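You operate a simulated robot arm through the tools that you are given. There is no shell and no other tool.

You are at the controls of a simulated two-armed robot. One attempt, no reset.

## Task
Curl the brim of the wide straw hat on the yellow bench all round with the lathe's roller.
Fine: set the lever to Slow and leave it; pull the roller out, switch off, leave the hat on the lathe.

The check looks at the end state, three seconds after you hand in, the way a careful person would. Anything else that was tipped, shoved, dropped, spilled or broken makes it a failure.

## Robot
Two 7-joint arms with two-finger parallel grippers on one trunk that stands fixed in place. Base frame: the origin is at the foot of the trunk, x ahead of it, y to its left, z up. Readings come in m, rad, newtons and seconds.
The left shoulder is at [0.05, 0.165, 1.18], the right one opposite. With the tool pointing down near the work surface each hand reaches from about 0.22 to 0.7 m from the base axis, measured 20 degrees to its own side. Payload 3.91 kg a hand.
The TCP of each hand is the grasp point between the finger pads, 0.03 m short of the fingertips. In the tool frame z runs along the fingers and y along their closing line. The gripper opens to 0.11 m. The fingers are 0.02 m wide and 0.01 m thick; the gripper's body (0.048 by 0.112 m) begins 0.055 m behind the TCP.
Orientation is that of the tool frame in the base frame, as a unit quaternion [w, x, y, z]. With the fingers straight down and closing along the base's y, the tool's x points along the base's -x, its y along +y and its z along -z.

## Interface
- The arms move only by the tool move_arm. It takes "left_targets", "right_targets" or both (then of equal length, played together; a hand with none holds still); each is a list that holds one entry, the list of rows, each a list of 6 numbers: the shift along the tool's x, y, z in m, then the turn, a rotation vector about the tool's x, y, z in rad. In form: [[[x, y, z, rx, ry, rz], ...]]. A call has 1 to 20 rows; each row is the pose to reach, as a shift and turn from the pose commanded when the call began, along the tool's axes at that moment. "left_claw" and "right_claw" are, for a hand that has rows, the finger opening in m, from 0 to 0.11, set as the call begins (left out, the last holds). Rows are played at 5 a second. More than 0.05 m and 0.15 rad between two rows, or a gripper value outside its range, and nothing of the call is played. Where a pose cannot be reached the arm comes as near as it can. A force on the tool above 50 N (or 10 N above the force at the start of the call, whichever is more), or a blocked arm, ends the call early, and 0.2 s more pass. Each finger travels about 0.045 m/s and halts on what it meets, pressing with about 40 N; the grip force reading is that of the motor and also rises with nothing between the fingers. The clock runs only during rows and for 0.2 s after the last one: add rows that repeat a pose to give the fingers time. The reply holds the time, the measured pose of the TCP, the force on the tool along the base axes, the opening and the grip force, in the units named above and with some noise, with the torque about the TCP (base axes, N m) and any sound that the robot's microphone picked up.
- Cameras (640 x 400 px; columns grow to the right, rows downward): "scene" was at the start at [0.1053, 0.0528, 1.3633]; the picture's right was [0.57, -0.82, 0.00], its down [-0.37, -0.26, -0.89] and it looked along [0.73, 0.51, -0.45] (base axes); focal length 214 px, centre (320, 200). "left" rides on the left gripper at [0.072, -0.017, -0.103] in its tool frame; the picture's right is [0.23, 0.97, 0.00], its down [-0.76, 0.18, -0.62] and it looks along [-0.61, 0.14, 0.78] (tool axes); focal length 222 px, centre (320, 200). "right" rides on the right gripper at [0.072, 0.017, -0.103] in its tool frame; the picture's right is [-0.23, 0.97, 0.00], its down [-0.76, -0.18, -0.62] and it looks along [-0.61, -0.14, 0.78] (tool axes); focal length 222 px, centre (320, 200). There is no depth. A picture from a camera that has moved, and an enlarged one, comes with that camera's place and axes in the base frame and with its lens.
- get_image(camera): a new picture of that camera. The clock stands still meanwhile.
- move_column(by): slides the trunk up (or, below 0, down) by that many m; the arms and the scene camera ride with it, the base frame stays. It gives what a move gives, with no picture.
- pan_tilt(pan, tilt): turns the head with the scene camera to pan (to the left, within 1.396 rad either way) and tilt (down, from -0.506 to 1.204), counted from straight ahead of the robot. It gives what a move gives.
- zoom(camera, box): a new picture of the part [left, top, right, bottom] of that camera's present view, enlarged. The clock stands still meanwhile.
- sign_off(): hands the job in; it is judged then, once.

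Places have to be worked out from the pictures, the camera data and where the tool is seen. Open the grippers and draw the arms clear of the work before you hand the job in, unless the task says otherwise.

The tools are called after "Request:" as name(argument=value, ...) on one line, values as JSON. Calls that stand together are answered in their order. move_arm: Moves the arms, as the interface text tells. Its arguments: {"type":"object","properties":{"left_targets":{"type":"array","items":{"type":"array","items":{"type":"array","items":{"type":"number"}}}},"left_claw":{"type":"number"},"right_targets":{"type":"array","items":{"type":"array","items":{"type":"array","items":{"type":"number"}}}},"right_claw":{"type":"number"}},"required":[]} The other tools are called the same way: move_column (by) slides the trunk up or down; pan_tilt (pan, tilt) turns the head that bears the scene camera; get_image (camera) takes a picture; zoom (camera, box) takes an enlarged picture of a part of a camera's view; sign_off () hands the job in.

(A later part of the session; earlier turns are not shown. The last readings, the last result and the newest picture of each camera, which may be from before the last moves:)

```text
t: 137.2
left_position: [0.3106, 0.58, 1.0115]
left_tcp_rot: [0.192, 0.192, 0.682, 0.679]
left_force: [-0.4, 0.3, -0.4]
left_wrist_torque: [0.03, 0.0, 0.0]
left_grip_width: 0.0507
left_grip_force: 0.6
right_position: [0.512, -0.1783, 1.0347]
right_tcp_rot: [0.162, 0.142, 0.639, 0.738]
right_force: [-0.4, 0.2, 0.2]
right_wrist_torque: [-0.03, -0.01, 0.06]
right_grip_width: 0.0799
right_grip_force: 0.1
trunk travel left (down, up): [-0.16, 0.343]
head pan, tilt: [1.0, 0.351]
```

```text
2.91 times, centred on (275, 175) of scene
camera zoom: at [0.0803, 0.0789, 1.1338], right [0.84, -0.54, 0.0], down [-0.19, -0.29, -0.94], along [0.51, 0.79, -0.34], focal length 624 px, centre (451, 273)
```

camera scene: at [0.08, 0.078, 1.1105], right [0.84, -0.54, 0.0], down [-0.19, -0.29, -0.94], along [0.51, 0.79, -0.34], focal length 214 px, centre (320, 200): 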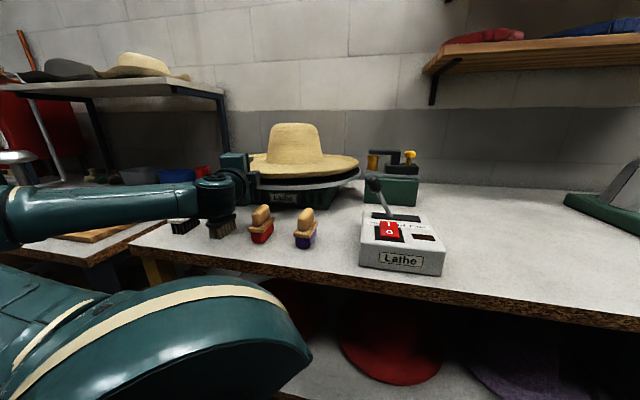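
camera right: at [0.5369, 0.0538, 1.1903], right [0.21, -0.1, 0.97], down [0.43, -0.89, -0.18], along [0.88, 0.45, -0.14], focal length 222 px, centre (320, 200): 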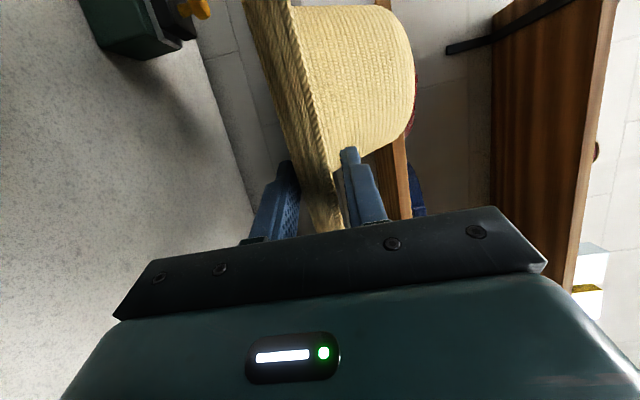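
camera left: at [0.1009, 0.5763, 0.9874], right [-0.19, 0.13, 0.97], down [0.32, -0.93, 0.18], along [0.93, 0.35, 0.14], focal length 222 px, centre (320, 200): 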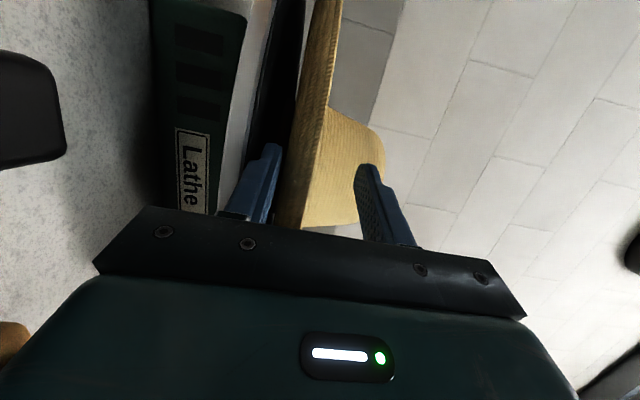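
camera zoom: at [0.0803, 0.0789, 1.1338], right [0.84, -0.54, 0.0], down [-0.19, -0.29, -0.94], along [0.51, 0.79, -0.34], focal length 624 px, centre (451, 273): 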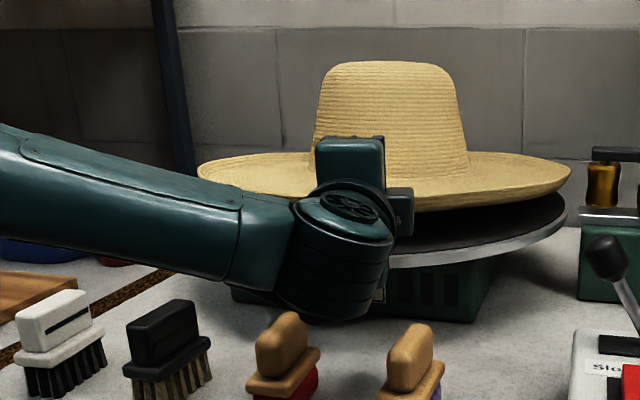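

Everything stands in place. I continue the arc until the fingers leave the rim.

Request:
move_arm(left_targets=[[[-0.0331, 0, -0.0016, 0, -0.07, 0], [-0.0671, 0, -0.0054, 0, -0.14, 0], [-0.1007, 0, -0.0116, 0, -0.21, 0], [-0.1256, 0, -0.0178, 0, -0.262, 0]]])

Request:
get_image(camera="scene")

Request:
zoom(camera="scene", box=[165, 110, 385, 240])

Request:
get_image(camera="left")

```text
t: 138.2
left_position: [0.4085, 0.4981, 1.0119]
left_tcp_rot: [0.28, 0.278, 0.652, 0.648]
left_force: [0.6, -0.6, -0.3]
left_wrist_torque: [0.03, -0.01, 0.0]
left_grip_width: 0.0502
left_grip_force: 0.1
right_position: [0.5112, -0.1807, 1.0349]
right_tcp_rot: [0.162, 0.143, 0.639, 0.739]
right_force: [0.5, 1.3, 0.2]
right_wrist_torque: [0.0, -0.03, 0.0]
right_grip_width: 0.0798
right_grip_force: 0.0
trunk travel left (down, up): [-0.16, 0.343]
head pan, tilt: [1.0, 0.351]
```

```text
taken
camera scene: at [0.0804, 0.0788, 1.1338], right [0.84, -0.54, 0.0], down [-0.19, -0.29, -0.94], along [0.51, 0.79, -0.34], focal length 214 px, centre (320, 200)
```

scene: 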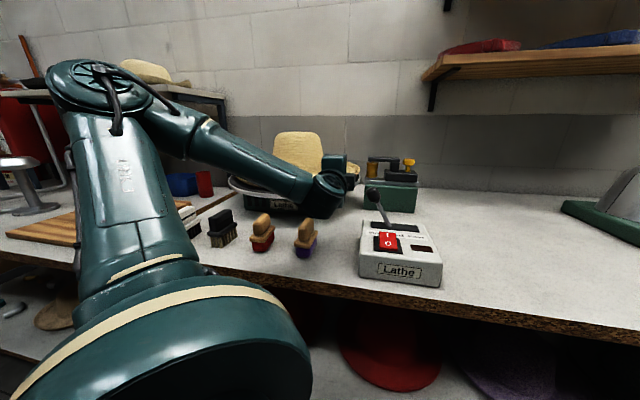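

```text
2.91 times, centred on (275, 175) of scene
camera zoom: at [0.0804, 0.0788, 1.1338], right [0.84, -0.54, 0.0], down [-0.19, -0.29, -0.94], along [0.51, 0.79, -0.34], focal length 624 px, centre (451, 273)
```

zoom: 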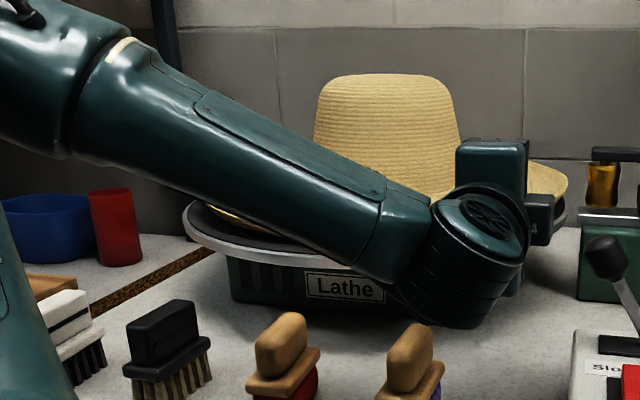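

```text
taken
camera left: at [0.2837, 0.4792, 0.9953], right [-0.16, 0.17, 0.97], down [0.07, -0.98, 0.18], along [0.99, 0.1, 0.14], focal length 222 px, centre (320, 200)
```

left: 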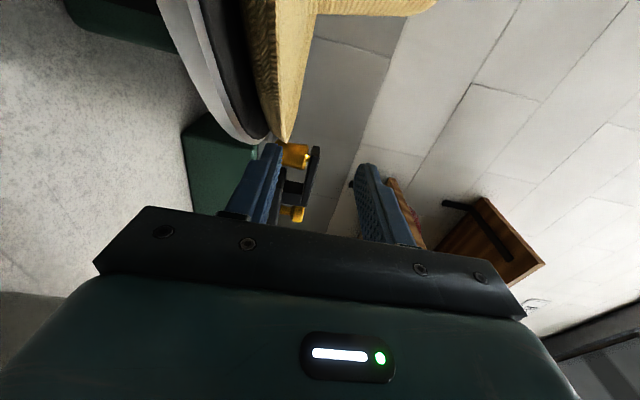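

The fingers are clear of the rim and the hat has settled. I raise the trunk 20 cm to get everything clear and look at the hat.

Request:
move_column(by=0.2)

Request:
move_arm(left_targets=[[[-0.03, 0.02, -0.02, 0, -0.1, 0], [-0.06, 0.04, -0.04, 0, -0.2, 0], [-0.09, 0.06, -0.06, 0, -0.3, 0]]])

Request:
pan_tilt(pan=1.0, tilt=0.5)

Request:
get_image(camera="scene")

```text
t: 140.4
left_position: [0.4067, 0.4989, 1.2116]
left_tcp_rot: [0.28, 0.279, 0.652, 0.647]
left_force: [-0.5, -0.4, -0.6]
left_wrist_torque: [0.02, 0.02, 0.0]
left_grip_width: 0.0503
left_grip_force: 0.1
right_position: [0.512, -0.1779, 1.235]
right_tcp_rot: [0.162, 0.142, 0.64, 0.738]
right_force: [0.2, 0.0, 0.2]
right_wrist_torque: [0.0, -0.01, 0.0]
right_grip_width: 0.0798
right_grip_force: 0.0
trunk travel left (down, up): [-0.36, 0.143]
head pan, tilt: [1.0, 0.351]
```

```text
t: 141.2
left_position: [0.4251, 0.3904, 1.272]
left_tcp_rot: [0.375, 0.373, 0.602, 0.598]
left_force: [0.8, 0.6, -0.3]
left_wrist_torque: [0.05, 0.0, 0.01]
left_grip_width: 0.0502
left_grip_force: 0.0
right_position: [0.5103, -0.1803, 1.236]
right_tcp_rot: [0.162, 0.142, 0.639, 0.738]
right_force: [0.9, -0.3, 0.1]
right_wrist_torque: [0.01, 0.03, 0.02]
right_grip_width: 0.08
right_grip_force: 0.0
trunk travel left (down, up): [-0.36, 0.143]
head pan, tilt: [1.0, 0.351]
```

```text
t: 141.9
left_position: [0.4248, 0.3925, 1.2713]
left_tcp_rot: [0.374, 0.372, 0.603, 0.599]
left_force: [-1.9, 0.6, 0.9]
left_wrist_torque: [0.02, 0.05, 0.03]
left_grip_width: 0.0502
left_grip_force: 0.0
right_position: [0.5113, -0.1795, 1.236]
right_tcp_rot: [0.163, 0.142, 0.639, 0.738]
right_force: [-0.7, 0.2, 0.0]
right_wrist_torque: [0.0, 0.0, 0.04]
right_grip_width: 0.0801
right_grip_force: 0.0
trunk travel left (down, up): [-0.36, 0.143]
head pan, tilt: [1.0, 0.499]
```

```text
taken
camera scene: at [0.0792, 0.0769, 1.3202], right [0.84, -0.54, 0.0], down [-0.26, -0.4, -0.88], along [0.47, 0.74, -0.48], focal length 214 px, centre (320, 200)
```

scene: 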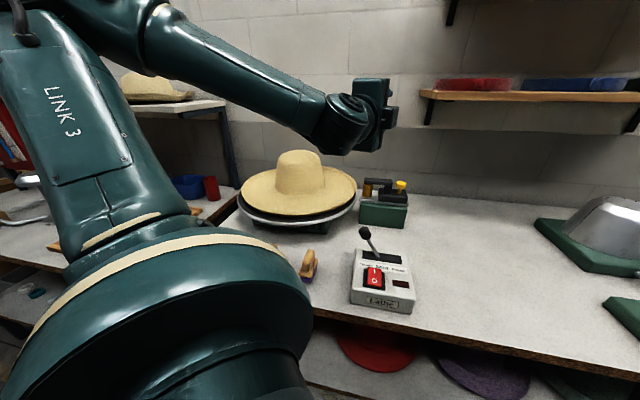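

Request:
zoom(camera="scene", box=[225, 140, 415, 250])

Request:
zoom(camera="scene", box=[330, 160, 430, 240])

```text
3.37 times, centred on (320, 195) of scene
camera zoom: at [0.0792, 0.0769, 1.3202], right [0.84, -0.54, 0.0], down [-0.26, -0.4, -0.88], along [0.47, 0.74, -0.48], focal length 722 px, centre (320, 217)
```

zoom: 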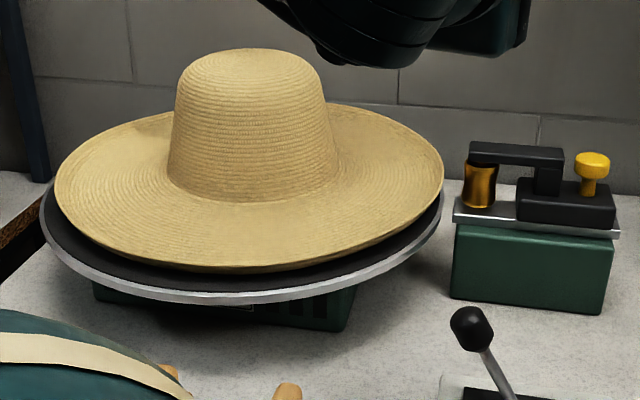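

```text
5.00 times, centred on (380, 200) of scene
camera zoom: at [0.0792, 0.0769, 1.3202], right [0.84, -0.54, 0.0], down [-0.26, -0.4, -0.88], along [0.47, 0.74, -0.48], focal length 1072 px, centre (20, 200)
```

zoom: 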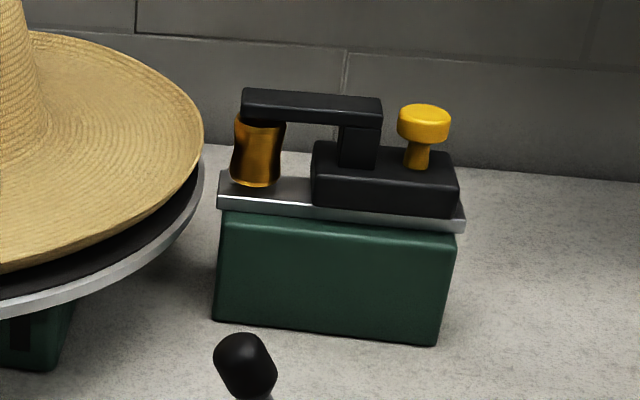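

The crown top is at z≈1.10, which matches the hat sitting flush on the disc over the block. Next the roller: I'll use the left hand, tilted down, fingers straddling the yellow knob along the rail. First I roll the left hand −90° about its axis so that the fingers close sideways.

Request:
move_arm(left_targets=[[[0, 0, 0, 0, 0, -0.1428], [0, 0, 0, 0, 0, -0.2856], [0, 0, 0, 0, 0, -0.4284], [0, 0, 0, 0, 0, -0.5712], [0, 0, 0, 0, 0, -0.714], [0, 0, 0, 0, 0, -0.8568], [0, 0, 0, 0, 0, -0.9996], [0, 0, 0, 0, 0, -1.1424], [0, 0, 0, 0, 0, -1.2852], [0, 0, 0, 0, 0, -1.428], [0, 0, 0, 0, 0, -1.5708]]], left_claw=0.06)

```text
t: 144.3
left_position: [0.4246, 0.3934, 1.2719]
left_tcp_rot: [0.688, -0.164, 0.689, 0.158]
left_force: [-0.8, -0.9, -0.4]
left_wrist_torque: [0.02, -0.02, 0.0]
left_grip_width: 0.0598
left_grip_force: 0.1
right_position: [0.5107, -0.1787, 1.2351]
right_tcp_rot: [0.162, 0.143, 0.639, 0.738]
right_force: [-0.2, 0.0, 0.2]
right_wrist_torque: [0.02, 0.02, 0.0]
right_grip_width: 0.0802
right_grip_force: 0.0
trunk travel left (down, up): [-0.36, 0.143]
head pan, tilt: [1.0, 0.499]
```

Fingers now close sideways. I pitch the hand down about 46° while moving out to (0.60, 0.45, 1.22).

Request:
move_arm(left_targets=[[[0.0083, -0.0044, 0.0303, 0, 0.133, 0], [0.0167, -0.0088, 0.0607, 0, 0.267, 0], [0.025, -0.0133, 0.091, 0, 0.4, 0], [0.0333, -0.0177, 0.1213, 0, 0.533, 0], [0.0417, -0.0221, 0.1517, 0, 0.667, 0], [0.05, -0.0265, 0.182, 0, 0.8, 0]]])

Request:
get_image(camera="left")

Request:
get_image(camera="scene")

```text
t: 145.7
left_position: [0.6009, 0.4493, 1.2228]
left_tcp_rot: [0.364, -0.212, 0.903, 0.083]
left_force: [0.3, -0.2, -0.4]
left_wrist_torque: [0.02, 0.0, -0.03]
left_grip_width: 0.0598
left_grip_force: 0.0
right_position: [0.5113, -0.1794, 1.2344]
right_tcp_rot: [0.161, 0.142, 0.64, 0.738]
right_force: [-0.7, 0.2, -0.7]
right_wrist_torque: [-0.05, -0.02, -0.01]
right_grip_width: 0.0802
right_grip_force: 0.0
trunk travel left (down, up): [-0.36, 0.143]
head pan, tilt: [1.0, 0.499]
```

```text
taken
camera left: at [0.4983, 0.3785, 1.2478], right [-0.58, 0.8, -0.16], down [0.03, 0.22, 0.98], along [0.82, 0.56, -0.14], focal length 222 px, centre (320, 200)
```

left: 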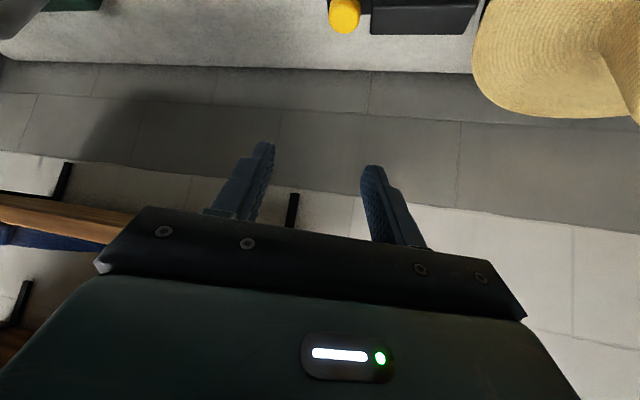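

```text
taken
camera scene: at [0.08, 0.0771, 1.32], right [0.84, -0.54, 0.0], down [-0.26, -0.4, -0.88], along [0.47, 0.74, -0.48], focal length 214 px, centre (320, 200)
```

scene: 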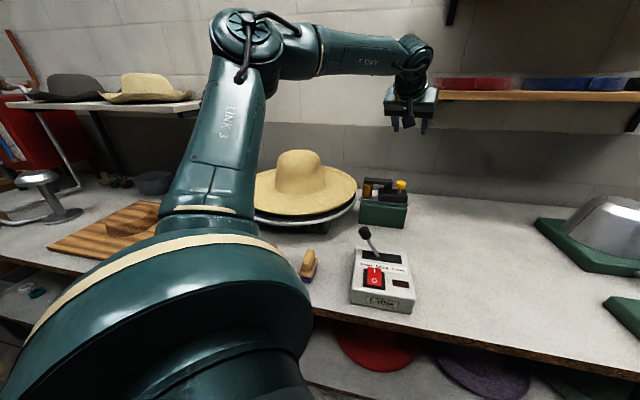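

The hand reaches well; the knob is seen at about (0.683, 0.498). I yaw to 41° heading (fingers closing along the rail) and descend to a stand-off.

Request:
move_arm(left_targets=[[[0.0173, -0.0024, 0.0295, -0.0454, 0, -0.0472], [0.0346, -0.0048, 0.059, -0.0908, 0, -0.0945], [0.0519, -0.0071, 0.0884, -0.1361, 0, -0.1417], [0.0692, -0.0095, 0.1179, -0.1815, -0.0012, -0.1889]]])

Request:
get_image(camera="left")

Request:
zoom(camera="scene", box=[320, 110, 460, 240])

```text
t: 146.7
left_position: [0.6372, 0.4553, 1.0894]
left_tcp_rot: [0.351, -0.329, 0.867, 0.13]
left_force: [0.7, -0.5, -0.2]
left_wrist_torque: [0.02, -0.03, 0.01]
left_grip_width: 0.0598
left_grip_force: 0.1
right_position: [0.5116, -0.1787, 1.2361]
right_tcp_rot: [0.161, 0.142, 0.639, 0.739]
right_force: [-0.5, 0.6, -0.1]
right_wrist_torque: [0.02, 0.01, -0.01]
right_grip_width: 0.0804
right_grip_force: 0.1
trunk travel left (down, up): [-0.36, 0.143]
head pan, tilt: [1.0, 0.499]
```

```text
taken
camera left: at [0.5553, 0.3599, 1.1131], right [-0.77, 0.62, -0.16], down [-0.03, 0.21, 0.98], along [0.64, 0.75, -0.14], focal length 222 px, centre (320, 200)
```

left: 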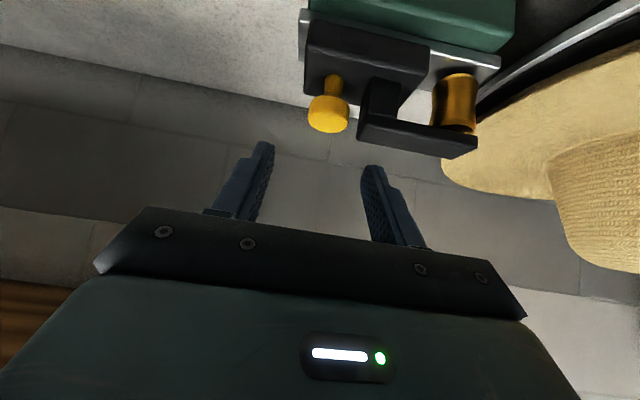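

```text
3.08 times, centred on (390, 175) of scene
camera zoom: at [0.0797, 0.0771, 1.3201], right [0.84, -0.54, 0.0], down [-0.26, -0.4, -0.88], along [0.47, 0.74, -0.48], focal length 660 px, centre (105, 277)
```

zoom: 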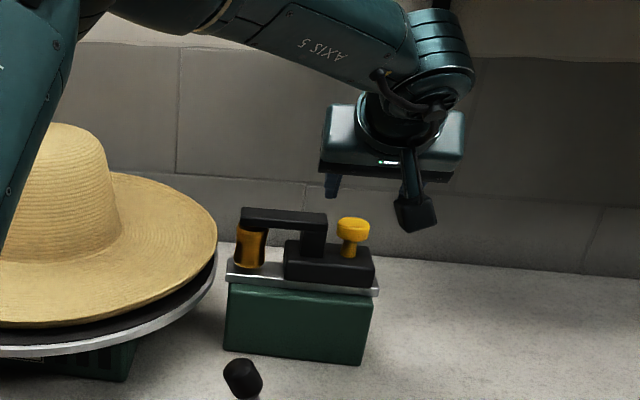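

The left camera shows the knob, block, arm and roller clearly; the knob's cap is at about (0.675, 0.492, 1.012). I descend along the tool axis so the fingers straddle the cap just above the carriage block.

Request:
move_arm(left_targets=[[[0.0034, 0.0007, 0.0207, 0, 0, 0], [0.0068, 0.0015, 0.0413, 0, 0, 0], [0.0103, 0.0022, 0.062, 0, 0, 0], [0.0137, 0.0029, 0.0826, 0, 0, 0]]], left_claw=0.06)

Request:
get_image(camera="left")

Request:
zoom(camera="scene", box=[320, 110, 460, 240])

```text
t: 147.6
left_position: [0.6691, 0.4757, 1.0548]
left_tcp_rot: [0.369, -0.327, 0.861, 0.128]
left_force: [-11.6, -9.3, 28.1]
left_wrist_torque: [0.9, 0.76, 0.59]
left_grip_width: 0.0608
left_grip_force: 0.2
right_position: [0.5068, -0.182, 1.2374]
right_tcp_rot: [0.163, 0.141, 0.637, 0.74]
right_force: [-0.4, 0.4, 0.3]
right_wrist_torque: [0.03, 0.0, -0.02]
right_grip_width: 0.0798
right_grip_force: 0.0
trunk travel left (down, up): [-0.36, 0.143]
head pan, tilt: [1.0, 0.499]
stopped in row 4 (left hand): the force on the tool passed its limit at 87 N (the readings are from after the stop); the commanded pose is now the measured one
```

```text
taken
camera left: at [0.5871, 0.3819, 1.0752], right [-0.76, 0.63, -0.18], down [-0.07, 0.2, 0.98], along [0.65, 0.75, -0.11], focal length 222 px, centre (320, 200)
```

left: 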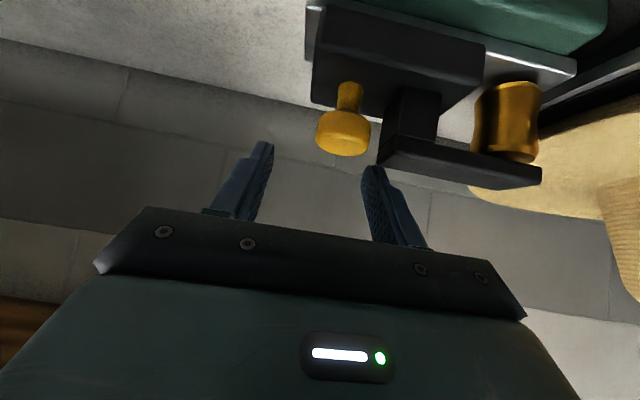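

```text
3.08 times, centred on (390, 175) of scene
camera zoom: at [0.0744, 0.0733, 1.321], right [0.84, -0.54, 0.0], down [-0.25, -0.4, -0.88], along [0.48, 0.74, -0.47], focal length 660 px, centre (105, 277)
```

zoom: 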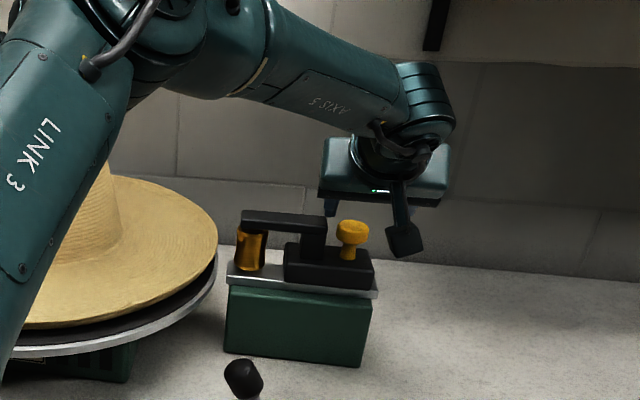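

The fingertip hit the roller's black bar (87 N stop): the gap between knob and bar is too small to straddle. I back straight off and check that the unit hasn't moved.

Request:
move_arm(left_targets=[[[0, 0, -0.02, 0, 0, 0], [0, 0, -0.05, 0, 0, 0], [0, 0, -0.08, 0, 0, 0]]])

Request:
zoom(camera="scene", box=[320, 110, 460, 240])

Request:
zoom(camera="scene", box=[225, 140, 415, 250])

Request:
get_image(camera="left")

```text
t: 148.4
left_position: [0.6263, 0.4443, 1.0973]
left_tcp_rot: [0.36, -0.328, 0.864, 0.128]
left_force: [0.4, 0.3, -0.4]
left_wrist_torque: [0.02, 0.03, 0.01]
left_grip_width: 0.0601
left_grip_force: 0.0
right_position: [0.5115, -0.1801, 1.2349]
right_tcp_rot: [0.162, 0.142, 0.639, 0.738]
right_force: [0.5, -0.4, 0.1]
right_wrist_torque: [0.01, -0.01, 0.03]
right_grip_width: 0.08
right_grip_force: 0.0
trunk travel left (down, up): [-0.36, 0.143]
head pan, tilt: [1.0, 0.499]
```

```text
3.08 times, centred on (390, 175) of scene
camera zoom: at [0.0786, 0.0764, 1.3201], right [0.84, -0.54, 0.0], down [-0.26, -0.4, -0.88], along [0.47, 0.74, -0.48], focal length 660 px, centre (105, 277)
```

zoom: 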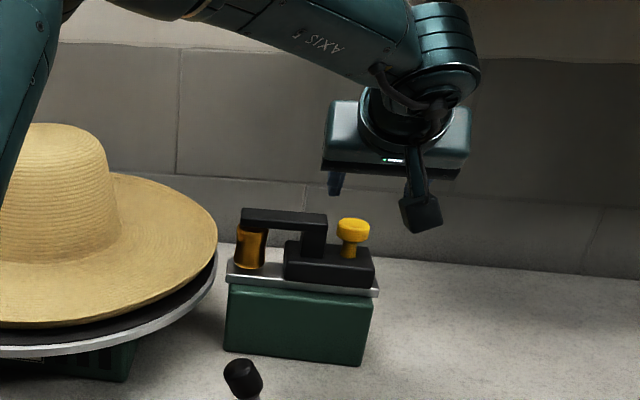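

```text
3.37 times, centred on (320, 195) of scene
camera zoom: at [0.0786, 0.0764, 1.3201], right [0.84, -0.54, 0.0], down [-0.26, -0.4, -0.88], along [0.47, 0.74, -0.48], focal length 722 px, centre (320, 217)
```

zoom: 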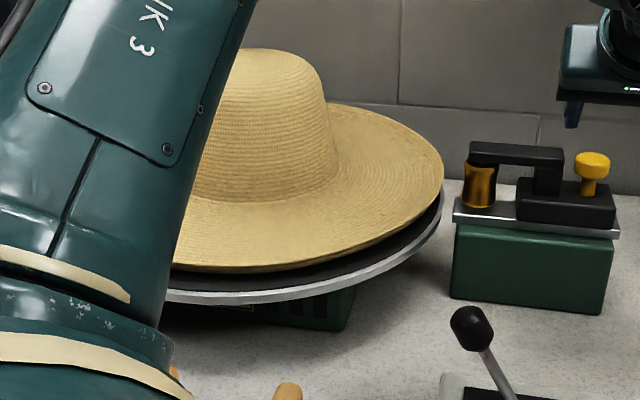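

```text
taken
camera left: at [0.545, 0.3495, 1.12], right [-0.76, 0.62, -0.18], down [-0.05, 0.21, 0.98], along [0.65, 0.75, -0.13], focal length 222 px, centre (320, 200)
```

left: 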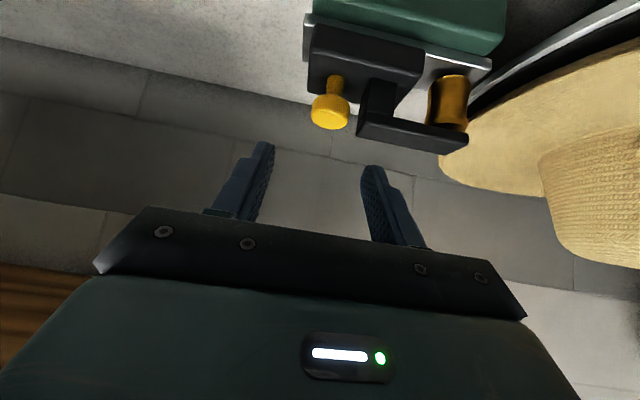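

The unit, hat and lathe look unchanged. I'll push instead of straddling: fingers closed, placed on the outer side of the knob, then pushed along the rail. I move there now.

Request:
move_arm(left_targets=[[[0, -0.0402, 0, 0, 0, 0], [0, -0.0402, 0, 0, 0, 0], [0.0022, -0.0402, 0.034, 0, 0, 0], [0.0045, -0.0402, 0.069, 0, 0, 0], [0.0056, -0.0402, 0.086, 0, 0, 0]]], left_claw=0.0)

Request:
get_image(camera="left")

Request:
zoom(camera="scene", box=[320, 110, 460, 240])

```text
t: 149.6
left_position: [0.6963, 0.4508, 1.0371]
left_tcp_rot: [0.362, -0.328, 0.863, 0.128]
left_force: [0.7, -0.1, -0.2]
left_wrist_torque: [-0.02, 0.01, -0.01]
left_grip_width: 0.0
left_grip_force: 37.4
left hand out of reach, approached as far as the arm can: row 5
right_position: [0.511, -0.1801, 1.2358]
right_tcp_rot: [0.162, 0.142, 0.639, 0.739]
right_force: [-0.3, 0.2, 0.0]
right_wrist_torque: [-0.01, 0.02, -0.01]
right_grip_width: 0.0802
right_grip_force: 0.0
trunk travel left (down, up): [-0.36, 0.143]
head pan, tilt: [1.0, 0.499]
```

```text
taken
camera left: at [0.6141, 0.3564, 1.0592], right [-0.76, 0.63, -0.18], down [-0.05, 0.21, 0.98], along [0.65, 0.75, -0.13], focal length 222 px, centre (320, 200)
```

left: 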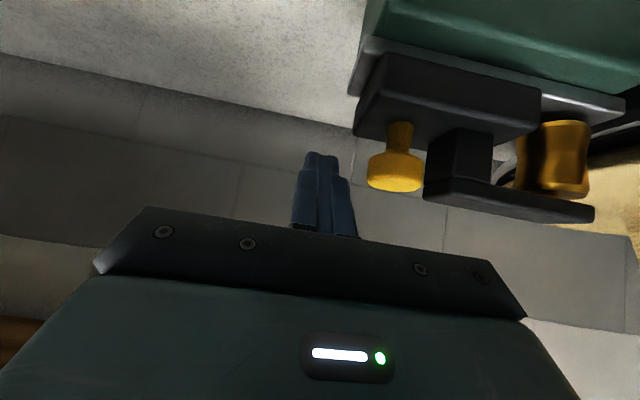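

```text
3.08 times, centred on (390, 175) of scene
camera zoom: at [0.0791, 0.077, 1.3202], right [0.84, -0.54, 0.0], down [-0.26, -0.4, -0.88], along [0.47, 0.74, -0.48], focal length 660 px, centre (105, 277)
```

zoom: 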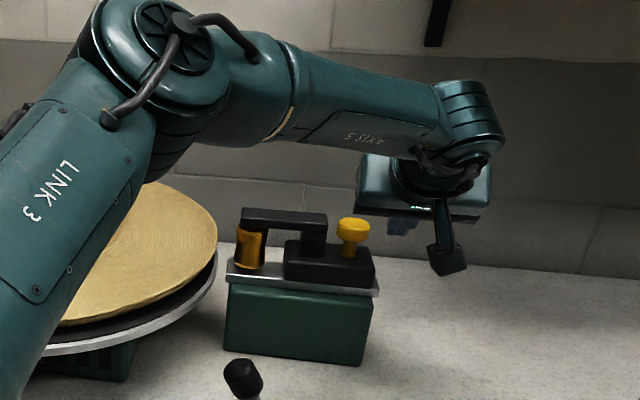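

The cap is at (0.674, 0.497); the fingers are beside it but slightly high. I lower the trunk 1.7 cm to bring the fingertips level with the cap.

Request:
move_column(by=-0.017)

Request:
move_arm(left_targets=[[[0, 0.008, 0, 0, 0, 0], [0, 0.016, 0, 0, 0, 0], [0, 0.022, 0, 0, 0, 0], [0, 0.028, 0, 0, 0, 0]]])

Request:
get_image(camera="left")

Request:
zoom(camera="scene", box=[320, 110, 460, 240])

```text
t: 150.3
left_position: [0.696, 0.4505, 1.0196]
left_tcp_rot: [0.36, -0.328, 0.864, 0.127]
left_force: [0.0, -0.3, 0.7]
left_wrist_torque: [0.0, 0.02, -0.01]
left_grip_width: 0.0
left_grip_force: 37.6
right_position: [0.5108, -0.1792, 1.2192]
right_tcp_rot: [0.162, 0.142, 0.639, 0.738]
right_force: [0.1, -0.2, 0.1]
right_wrist_torque: [-0.01, -0.01, 0.03]
right_grip_width: 0.0801
right_grip_force: 0.0
trunk travel left (down, up): [-0.343, 0.16]
head pan, tilt: [1.0, 0.499]
```

```text
t: 151.3
left_position: [0.6748, 0.4727, 1.0182]
left_tcp_rot: [0.361, -0.329, 0.863, 0.128]
left_force: [-0.2, 0.5, 0.0]
left_wrist_torque: [0.0, -0.03, 0.05]
left_grip_width: 0.0
left_grip_force: 37.5
right_position: [0.5107, -0.1796, 1.2187]
right_tcp_rot: [0.163, 0.141, 0.639, 0.738]
right_force: [0.2, 0.3, 0.1]
right_wrist_torque: [0.02, -0.01, -0.01]
right_grip_width: 0.0802
right_grip_force: 0.0
trunk travel left (down, up): [-0.343, 0.16]
head pan, tilt: [1.0, 0.499]
```

```text
taken
camera left: at [0.5937, 0.3786, 1.0416], right [-0.76, 0.62, -0.18], down [-0.05, 0.21, 0.98], along [0.65, 0.75, -0.13], focal length 222 px, centre (320, 200)
```

left: 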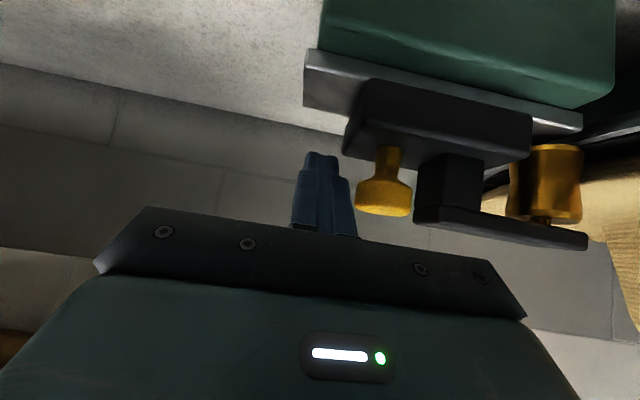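

```text
3.08 times, centred on (390, 175) of scene
camera zoom: at [0.0792, 0.0771, 1.3032], right [0.84, -0.54, 0.0], down [-0.26, -0.4, -0.88], along [0.47, 0.74, -0.48], focal length 660 px, centre (105, 277)
```

zoom: 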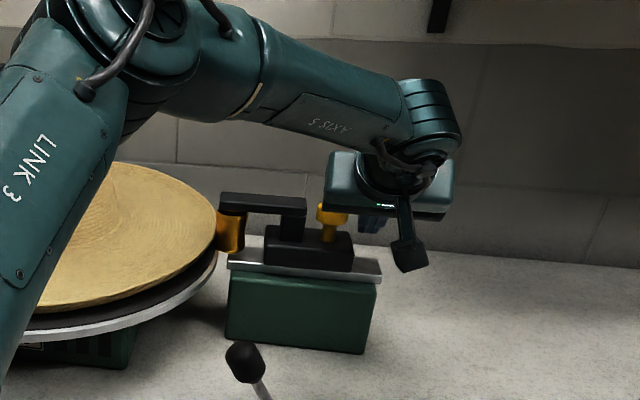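

The carriage slides easily and the roller is nearly at the hat's rim. I push on in 5 mm steps, watching for resistance.

Request:
move_arm(left_targets=[[[0, 0.005, 0, 0, 0, 0], [0, 0.01, 0, 0, 0, 0], [0, 0.015, 0, 0, 0, 0]]])

Request:
zoom(camera="scene", box=[320, 110, 460, 240])

Request:
get_image(camera="left")

```text
t: 152.1
left_position: [0.6659, 0.4821, 1.0203]
left_tcp_rot: [0.361, -0.329, 0.863, 0.127]
left_force: [-0.6, 0.2, 0.1]
left_wrist_torque: [0.01, 0.03, 0.01]
left_grip_width: 0.0002
left_grip_force: 38.0
right_position: [0.5115, -0.1787, 1.2192]
right_tcp_rot: [0.162, 0.142, 0.639, 0.738]
right_force: [0.8, -0.3, 0.0]
right_wrist_torque: [-0.01, 0.04, -0.01]
right_grip_width: 0.0797
right_grip_force: 0.1
trunk travel left (down, up): [-0.343, 0.16]
head pan, tilt: [1.0, 0.499]
```

```text
3.08 times, centred on (390, 175) of scene
camera zoom: at [0.0792, 0.0769, 1.3032], right [0.84, -0.54, 0.0], down [-0.26, -0.4, -0.88], along [0.47, 0.74, -0.48], focal length 660 px, centre (105, 277)
```

zoom: 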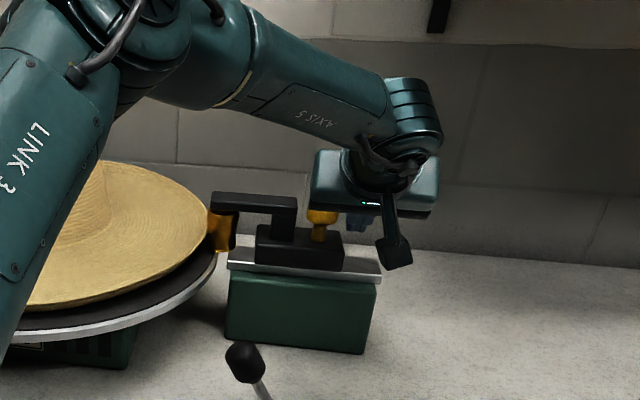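

```text
taken
camera left: at [0.5846, 0.3877, 1.0423], right [-0.76, 0.63, -0.18], down [-0.06, 0.21, 0.98], along [0.65, 0.75, -0.13], focal length 222 px, centre (320, 200)
```

left: 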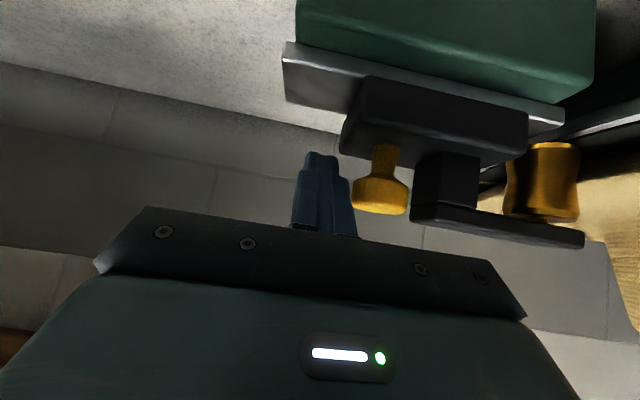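

The roller now touches the rim and is nudging the hat back toward centre. I check closely how roller and rim meet.

Request:
zoom(camera="scene", box=[360, 155, 440, 215])

Request:
zoom(camera="left", box=[440, 60, 640, 260])

Request:
pan_tilt(pan=0.75, tilt=0.5)

Request:
get_image(camera="scene")

```text
6.67 times, centred on (400, 185) of scene
camera zoom: at [0.0792, 0.0769, 1.3032], right [0.84, -0.54, 0.0], down [-0.26, -0.4, -0.88], along [0.47, 0.74, -0.48], focal length 1430 px, centre (-213, 300)
```

zoom: 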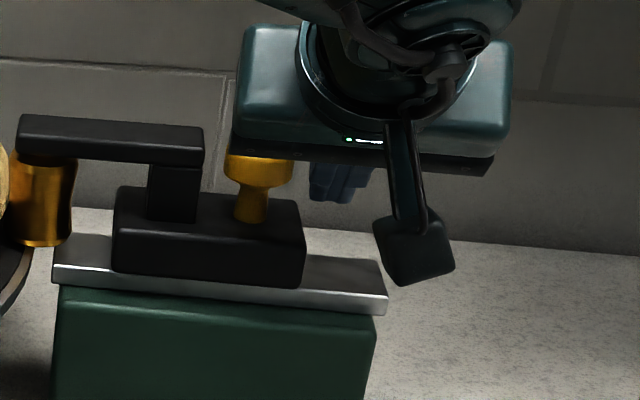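

```text
2.00 times, centred on (540, 160) of left
camera zoom: at [0.5846, 0.3877, 1.0423], right [-0.76, 0.63, -0.18], down [-0.06, 0.21, 0.98], along [0.65, 0.75, -0.13], focal length 444 px, centre (-120, 280)
```

zoom: 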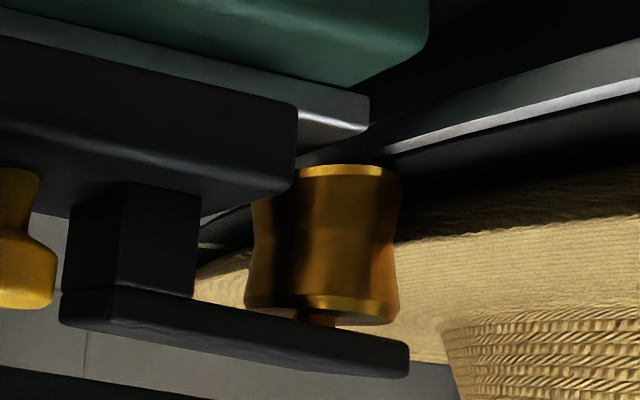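

```text
t: 152.8
left_position: [0.6666, 0.4812, 1.0199]
left_tcp_rot: [0.361, -0.327, 0.864, 0.127]
left_force: [-0.3, 0.3, 0.1]
left_wrist_torque: [-0.01, -0.01, 0.0]
left_grip_width: 0.0001
left_grip_force: 38.1
right_position: [0.5118, -0.179, 1.2195]
right_tcp_rot: [0.162, 0.141, 0.639, 0.738]
right_force: [0.5, 1.2, 0.8]
right_wrist_torque: [-0.02, -0.01, -0.01]
right_grip_width: 0.0797
right_grip_force: 0.1
trunk travel left (down, up): [-0.343, 0.16]
head pan, tilt: [0.75, 0.499]
```

```text
taken
camera scene: at [0.0966, 0.0625, 1.3032], right [0.68, -0.73, 0.0], down [-0.35, -0.33, -0.88], along [0.64, 0.6, -0.48], focal length 214 px, centre (320, 200)
```

scene: 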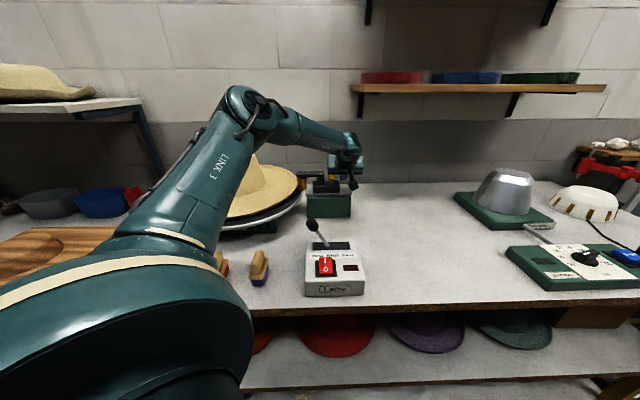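

The roller's waist is at rim height. I push two more small steps to see whether the hat now backs against its block.

Request:
move_arm(left_targets=[[[0, 0.004, 0, 0, 0, 0], [0, 0.008, 0, 0, 0, 0]]])

Request:
pan_tilt(pan=1.0, tilt=0.5)

Request:
get_image(camera="scene")

Request:
zoom(camera="left", box=[440, 60, 640, 260])

```text
t: 153.4
left_position: [0.6622, 0.4888, 1.0185]
left_tcp_rot: [0.361, -0.328, 0.864, 0.127]
left_force: [-0.2, -0.9, 0.1]
left_wrist_torque: [-0.01, 0.01, 0.03]
left_grip_width: 0.0
left_grip_force: 37.3
right_position: [0.5118, -0.1793, 1.2185]
right_tcp_rot: [0.162, 0.143, 0.639, 0.738]
right_force: [0.1, -0.6, 0.0]
right_wrist_torque: [0.01, 0.0, -0.01]
right_grip_width: 0.0799
right_grip_force: 0.0
trunk travel left (down, up): [-0.343, 0.16]
head pan, tilt: [0.75, 0.499]
```

```text
t: 154.2
left_position: [0.6629, 0.4883, 1.0181]
left_tcp_rot: [0.361, -0.327, 0.864, 0.127]
left_force: [-0.1, -1.1, -0.5]
left_wrist_torque: [0.04, -0.01, 0.0]
left_grip_width: 0.0
left_grip_force: 38.6
right_position: [0.5106, -0.1785, 1.2188]
right_tcp_rot: [0.162, 0.141, 0.639, 0.739]
right_force: [-0.2, -0.2, -0.3]
right_wrist_torque: [0.02, 0.05, 0.03]
right_grip_width: 0.0799
right_grip_force: 0.0
trunk travel left (down, up): [-0.343, 0.16]
head pan, tilt: [1.0, 0.499]
```

```text
taken
camera scene: at [0.0793, 0.0769, 1.3032], right [0.84, -0.54, 0.0], down [-0.26, -0.4, -0.88], along [0.47, 0.74, -0.48], focal length 214 px, centre (320, 200)
```

scene: 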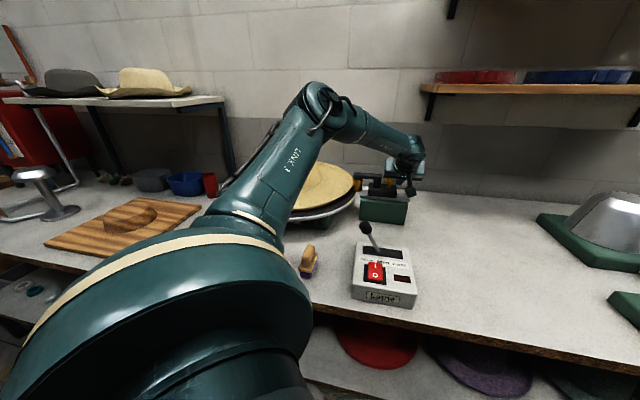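

```text
2.00 times, centred on (540, 160) of left
camera zoom: at [0.5798, 0.3943, 1.0415], right [-0.76, 0.63, -0.18], down [-0.05, 0.21, 0.98], along [0.65, 0.75, -0.13], focal length 444 px, centre (-120, 280)
```

zoom: 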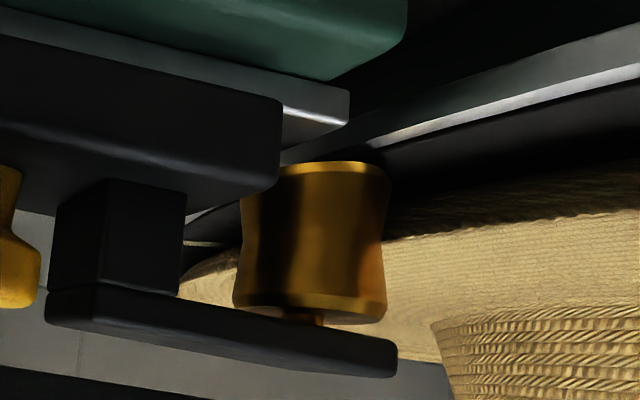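

I back the left hand off the knob and lift it away, so I can inspect hat and roller without the arm in the way.

Request:
move_arm(left_targets=[[[0, -0.02, 0, 0, 0, 0], [0, -0.02, -0.04, 0, 0, 0], [-0.02, -0.02, -0.08, 0, 0, 0], [-0.04, -0.02, -0.12, 0, 0, 0], [-0.06, -0.02, -0.16, 0, 0, 0], [-0.08, -0.02, -0.2, 0, 0, 0]]])

Request:
get_image(camera="scene")

Request:
get_image(camera="left")

```text
t: 155.6
left_position: [0.6107, 0.4226, 1.215]
left_tcp_rot: [0.361, -0.328, 0.864, 0.128]
left_force: [0.5, -0.3, -0.7]
left_wrist_torque: [-0.04, 0.01, -0.02]
left_grip_width: 0.0
left_grip_force: 37.9
right_position: [0.511, -0.1787, 1.2195]
right_tcp_rot: [0.162, 0.141, 0.639, 0.739]
right_force: [-0.2, 0.2, 0.3]
right_wrist_torque: [0.01, -0.01, 0.02]
right_grip_width: 0.0798
right_grip_force: 0.0
trunk travel left (down, up): [-0.343, 0.16]
head pan, tilt: [1.0, 0.499]
```

```text
taken
camera scene: at [0.0789, 0.0767, 1.3032], right [0.84, -0.54, 0.0], down [-0.26, -0.4, -0.88], along [0.47, 0.74, -0.48], focal length 214 px, centre (320, 200)
```

scene: 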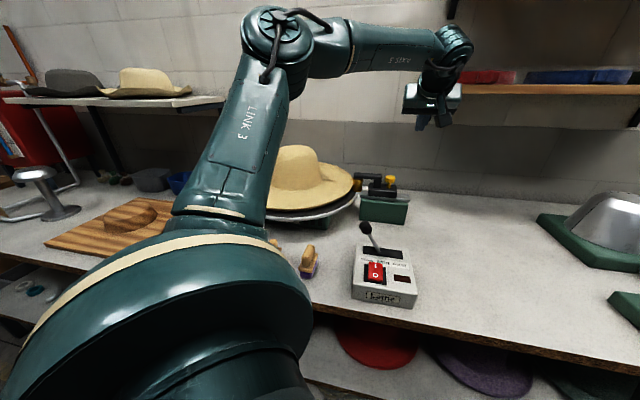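

```text
taken
camera left: at [0.5288, 0.3286, 1.2388], right [-0.76, 0.63, -0.18], down [-0.05, 0.21, 0.98], along [0.65, 0.75, -0.13], focal length 222 px, centre (320, 200)
```

left: 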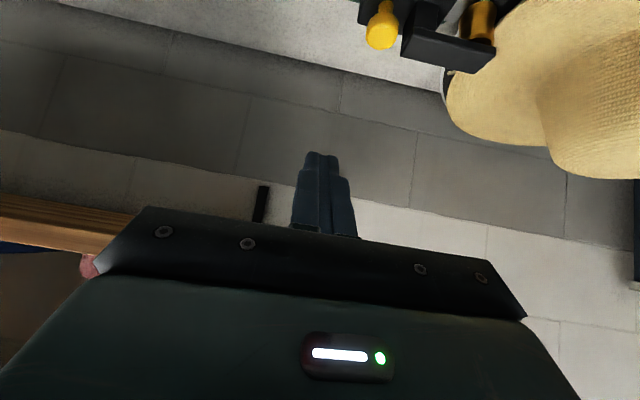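

Request:
zoom(camera="scene", box=[245, 130, 415, 240])

Request:
zoom(camera="left", box=[340, 0, 640, 190])

```text
3.64 times, centred on (330, 185) of scene
camera zoom: at [0.0789, 0.0767, 1.3032], right [0.84, -0.54, 0.0], down [-0.26, -0.4, -0.88], along [0.47, 0.74, -0.48], focal length 780 px, centre (284, 254)
```

zoom: 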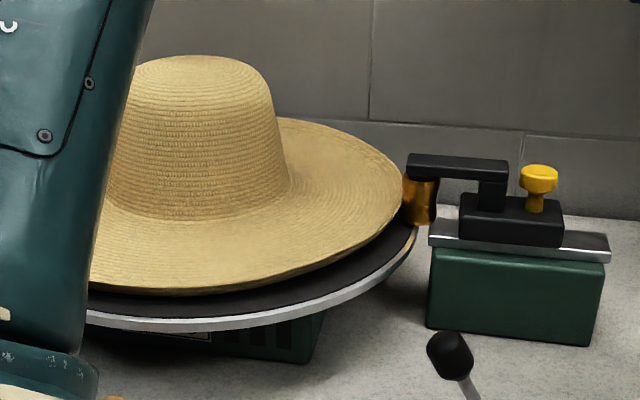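

```text
2.11 times, centred on (490, 95) of left
camera zoom: at [0.5288, 0.3286, 1.2388], right [-0.76, 0.63, -0.18], down [-0.05, 0.21, 0.98], along [0.65, 0.75, -0.13], focal length 468 px, centre (-38, 421)
```

zoom: 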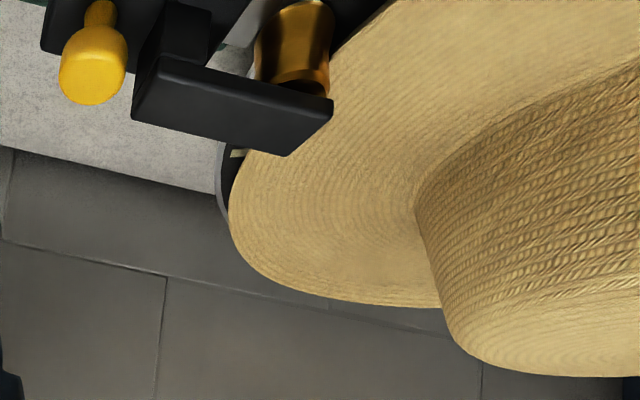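

The roller sits right at the rim and the hat is now well centred; the disc's index mark is under the roller. Next the switch: I zoom on the control box to locate the rocker.

Request:
zoom(camera="scene", box=[345, 215, 425, 310])

Request:
get_image(camera="right")

```text
4.21 times, centred on (385, 262) of scene
camera zoom: at [0.0789, 0.0767, 1.3032], right [0.84, -0.54, 0.0], down [-0.26, -0.4, -0.88], along [0.47, 0.74, -0.48], focal length 903 px, centre (46, -63)
```

zoom: 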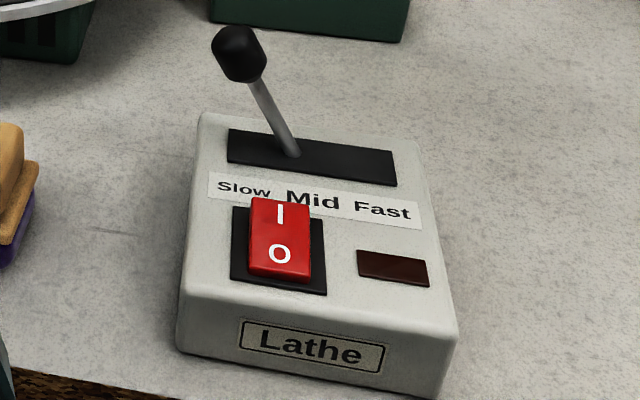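

```text
taken
camera right: at [0.4007, -0.2436, 1.221], right [0.15, -0.22, 0.96], down [0.44, -0.86, -0.27], along [0.89, 0.46, -0.03], focal length 222 px, centre (320, 200)
```

right: 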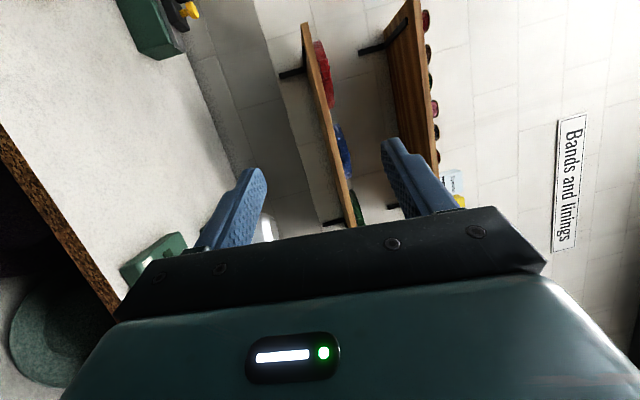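

The rocker's far "I" end is raised (off). I'll press it with the right hand's closed fingertips at about (0.391, 0.319, 0.926). First I pitch the right hand down while approaching at height.

Request:
move_arm(right_targets=[[[0.0255, -0.0132, 0.0226, 0.1446, 0, 0], [0.0511, -0.0264, 0.0452, 0.2891, 0, 0], [0.0766, -0.0396, 0.0678, 0.4337, 0, 0], [0.1021, -0.0528, 0.0905, 0.5783, 0, 0], [0.1276, -0.066, 0.1131, 0.7229, 0, 0], [0.1532, -0.0792, 0.1357, 0.8674, 0, 0], [0.1787, -0.0924, 0.1583, 1.012, 0, 0]]], right_claw=0.0)

Request:
get_image(camera="scene")

Request:
get_image(camera="right")

```text
t: 157.2
left_position: [0.6101, 0.4255, 1.2152]
left_tcp_rot: [0.361, -0.328, 0.864, 0.127]
left_force: [-0.3, 1.0, 0.5]
left_wrist_torque: [-0.03, 0.03, 0.03]
left_grip_width: 0.0
left_grip_force: 37.1
right_position: [0.4212, 0.0526, 1.1523]
right_tcp_rot: [0.074, 0.204, 0.917, 0.334]
right_force: [-0.4, -0.5, -0.3]
right_wrist_torque: [-0.01, -0.01, -0.01]
right_grip_width: 0.0
right_grip_force: 38.1
trunk travel left (down, up): [-0.343, 0.16]
head pan, tilt: [1.0, 0.499]
```

```text
taken
camera scene: at [0.0792, 0.0776, 1.3031], right [0.84, -0.54, 0.0], down [-0.26, -0.4, -0.88], along [0.47, 0.74, -0.48], focal length 214 px, centre (320, 200)
```

scene: 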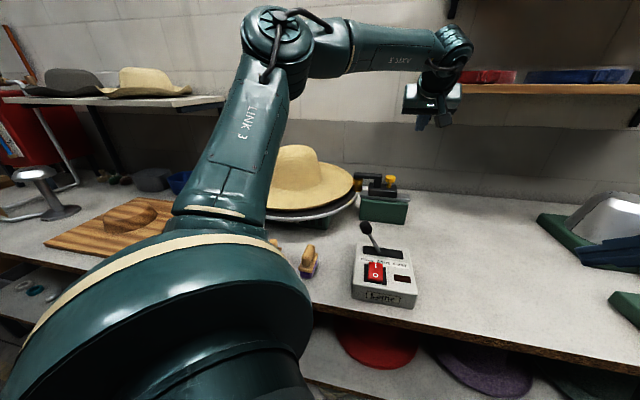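

```text
taken
camera right: at [0.332, 0.0353, 1.2428], right [0.52, 0.58, 0.63], down [0.46, -0.81, 0.36], along [0.72, 0.1, -0.69], focal length 222 px, centre (320, 200)
```

right: 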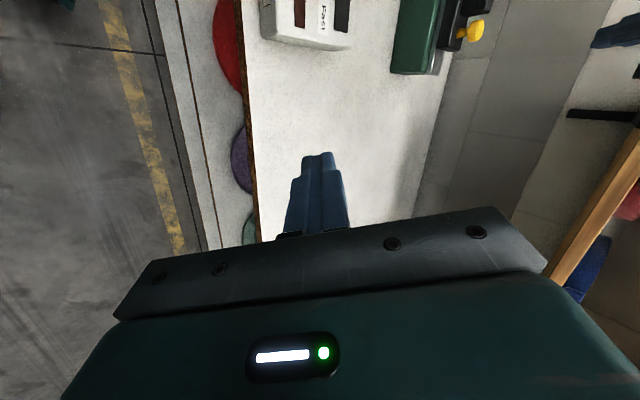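

Good. I now descend to hover about 3.5 cm above the rocker's "I" end.

Request:
move_arm(right_targets=[[[0.02, 0.0087, 0.0377, 0, 0, 0], [0.04, 0.0173, 0.0755, 0, 0, 0], [0.06, 0.026, 0.1132, 0, 0, 0], [0.0801, 0.0346, 0.1509, 0, 0, 0], [0.1001, 0.0433, 0.1886, 0, 0, 0], [0.1201, 0.0519, 0.2264, 0, 0, 0], [0.1401, 0.0606, 0.2641, 0, 0, 0]]])

Request:
get_image(camera="right")

Request:
zoom(camera="scene", box=[320, 190, 460, 310])

```text
t: 158.8
left_position: [0.6118, 0.4235, 1.2161]
left_tcp_rot: [0.361, -0.327, 0.864, 0.126]
left_force: [0.3, 0.1, 0.1]
left_wrist_torque: [0.02, 0.02, 0.04]
left_grip_width: 0.0001
left_grip_force: 38.2
right_position: [0.3838, 0.3043, 0.9878]
right_tcp_rot: [0.073, 0.203, 0.917, 0.336]
right_force: [-0.6, 0.6, -0.5]
right_wrist_torque: [0.01, -0.01, -0.01]
right_grip_width: 0.0001
right_grip_force: 38.0
trunk travel left (down, up): [-0.343, 0.16]
head pan, tilt: [1.0, 0.499]
```

```text
taken
camera right: at [0.2947, 0.2864, 1.0776], right [0.52, 0.58, 0.63], down [0.46, -0.81, 0.36], along [0.72, 0.1, -0.69], focal length 222 px, centre (320, 200)
```

right: 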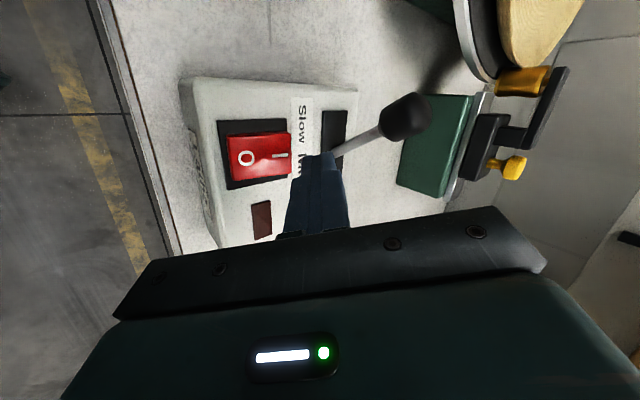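

```text
3.33 times, centred on (390, 250) of scene
camera zoom: at [0.0792, 0.0774, 1.3031], right [0.84, -0.54, 0.0], down [-0.26, -0.4, -0.88], along [0.47, 0.74, -0.48], focal length 715 px, centre (87, 33)
```

zoom: 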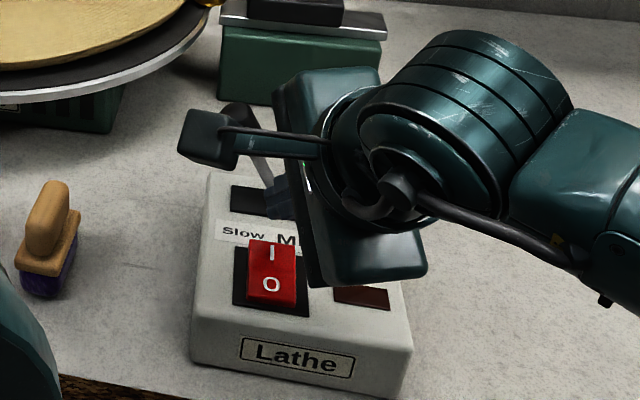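

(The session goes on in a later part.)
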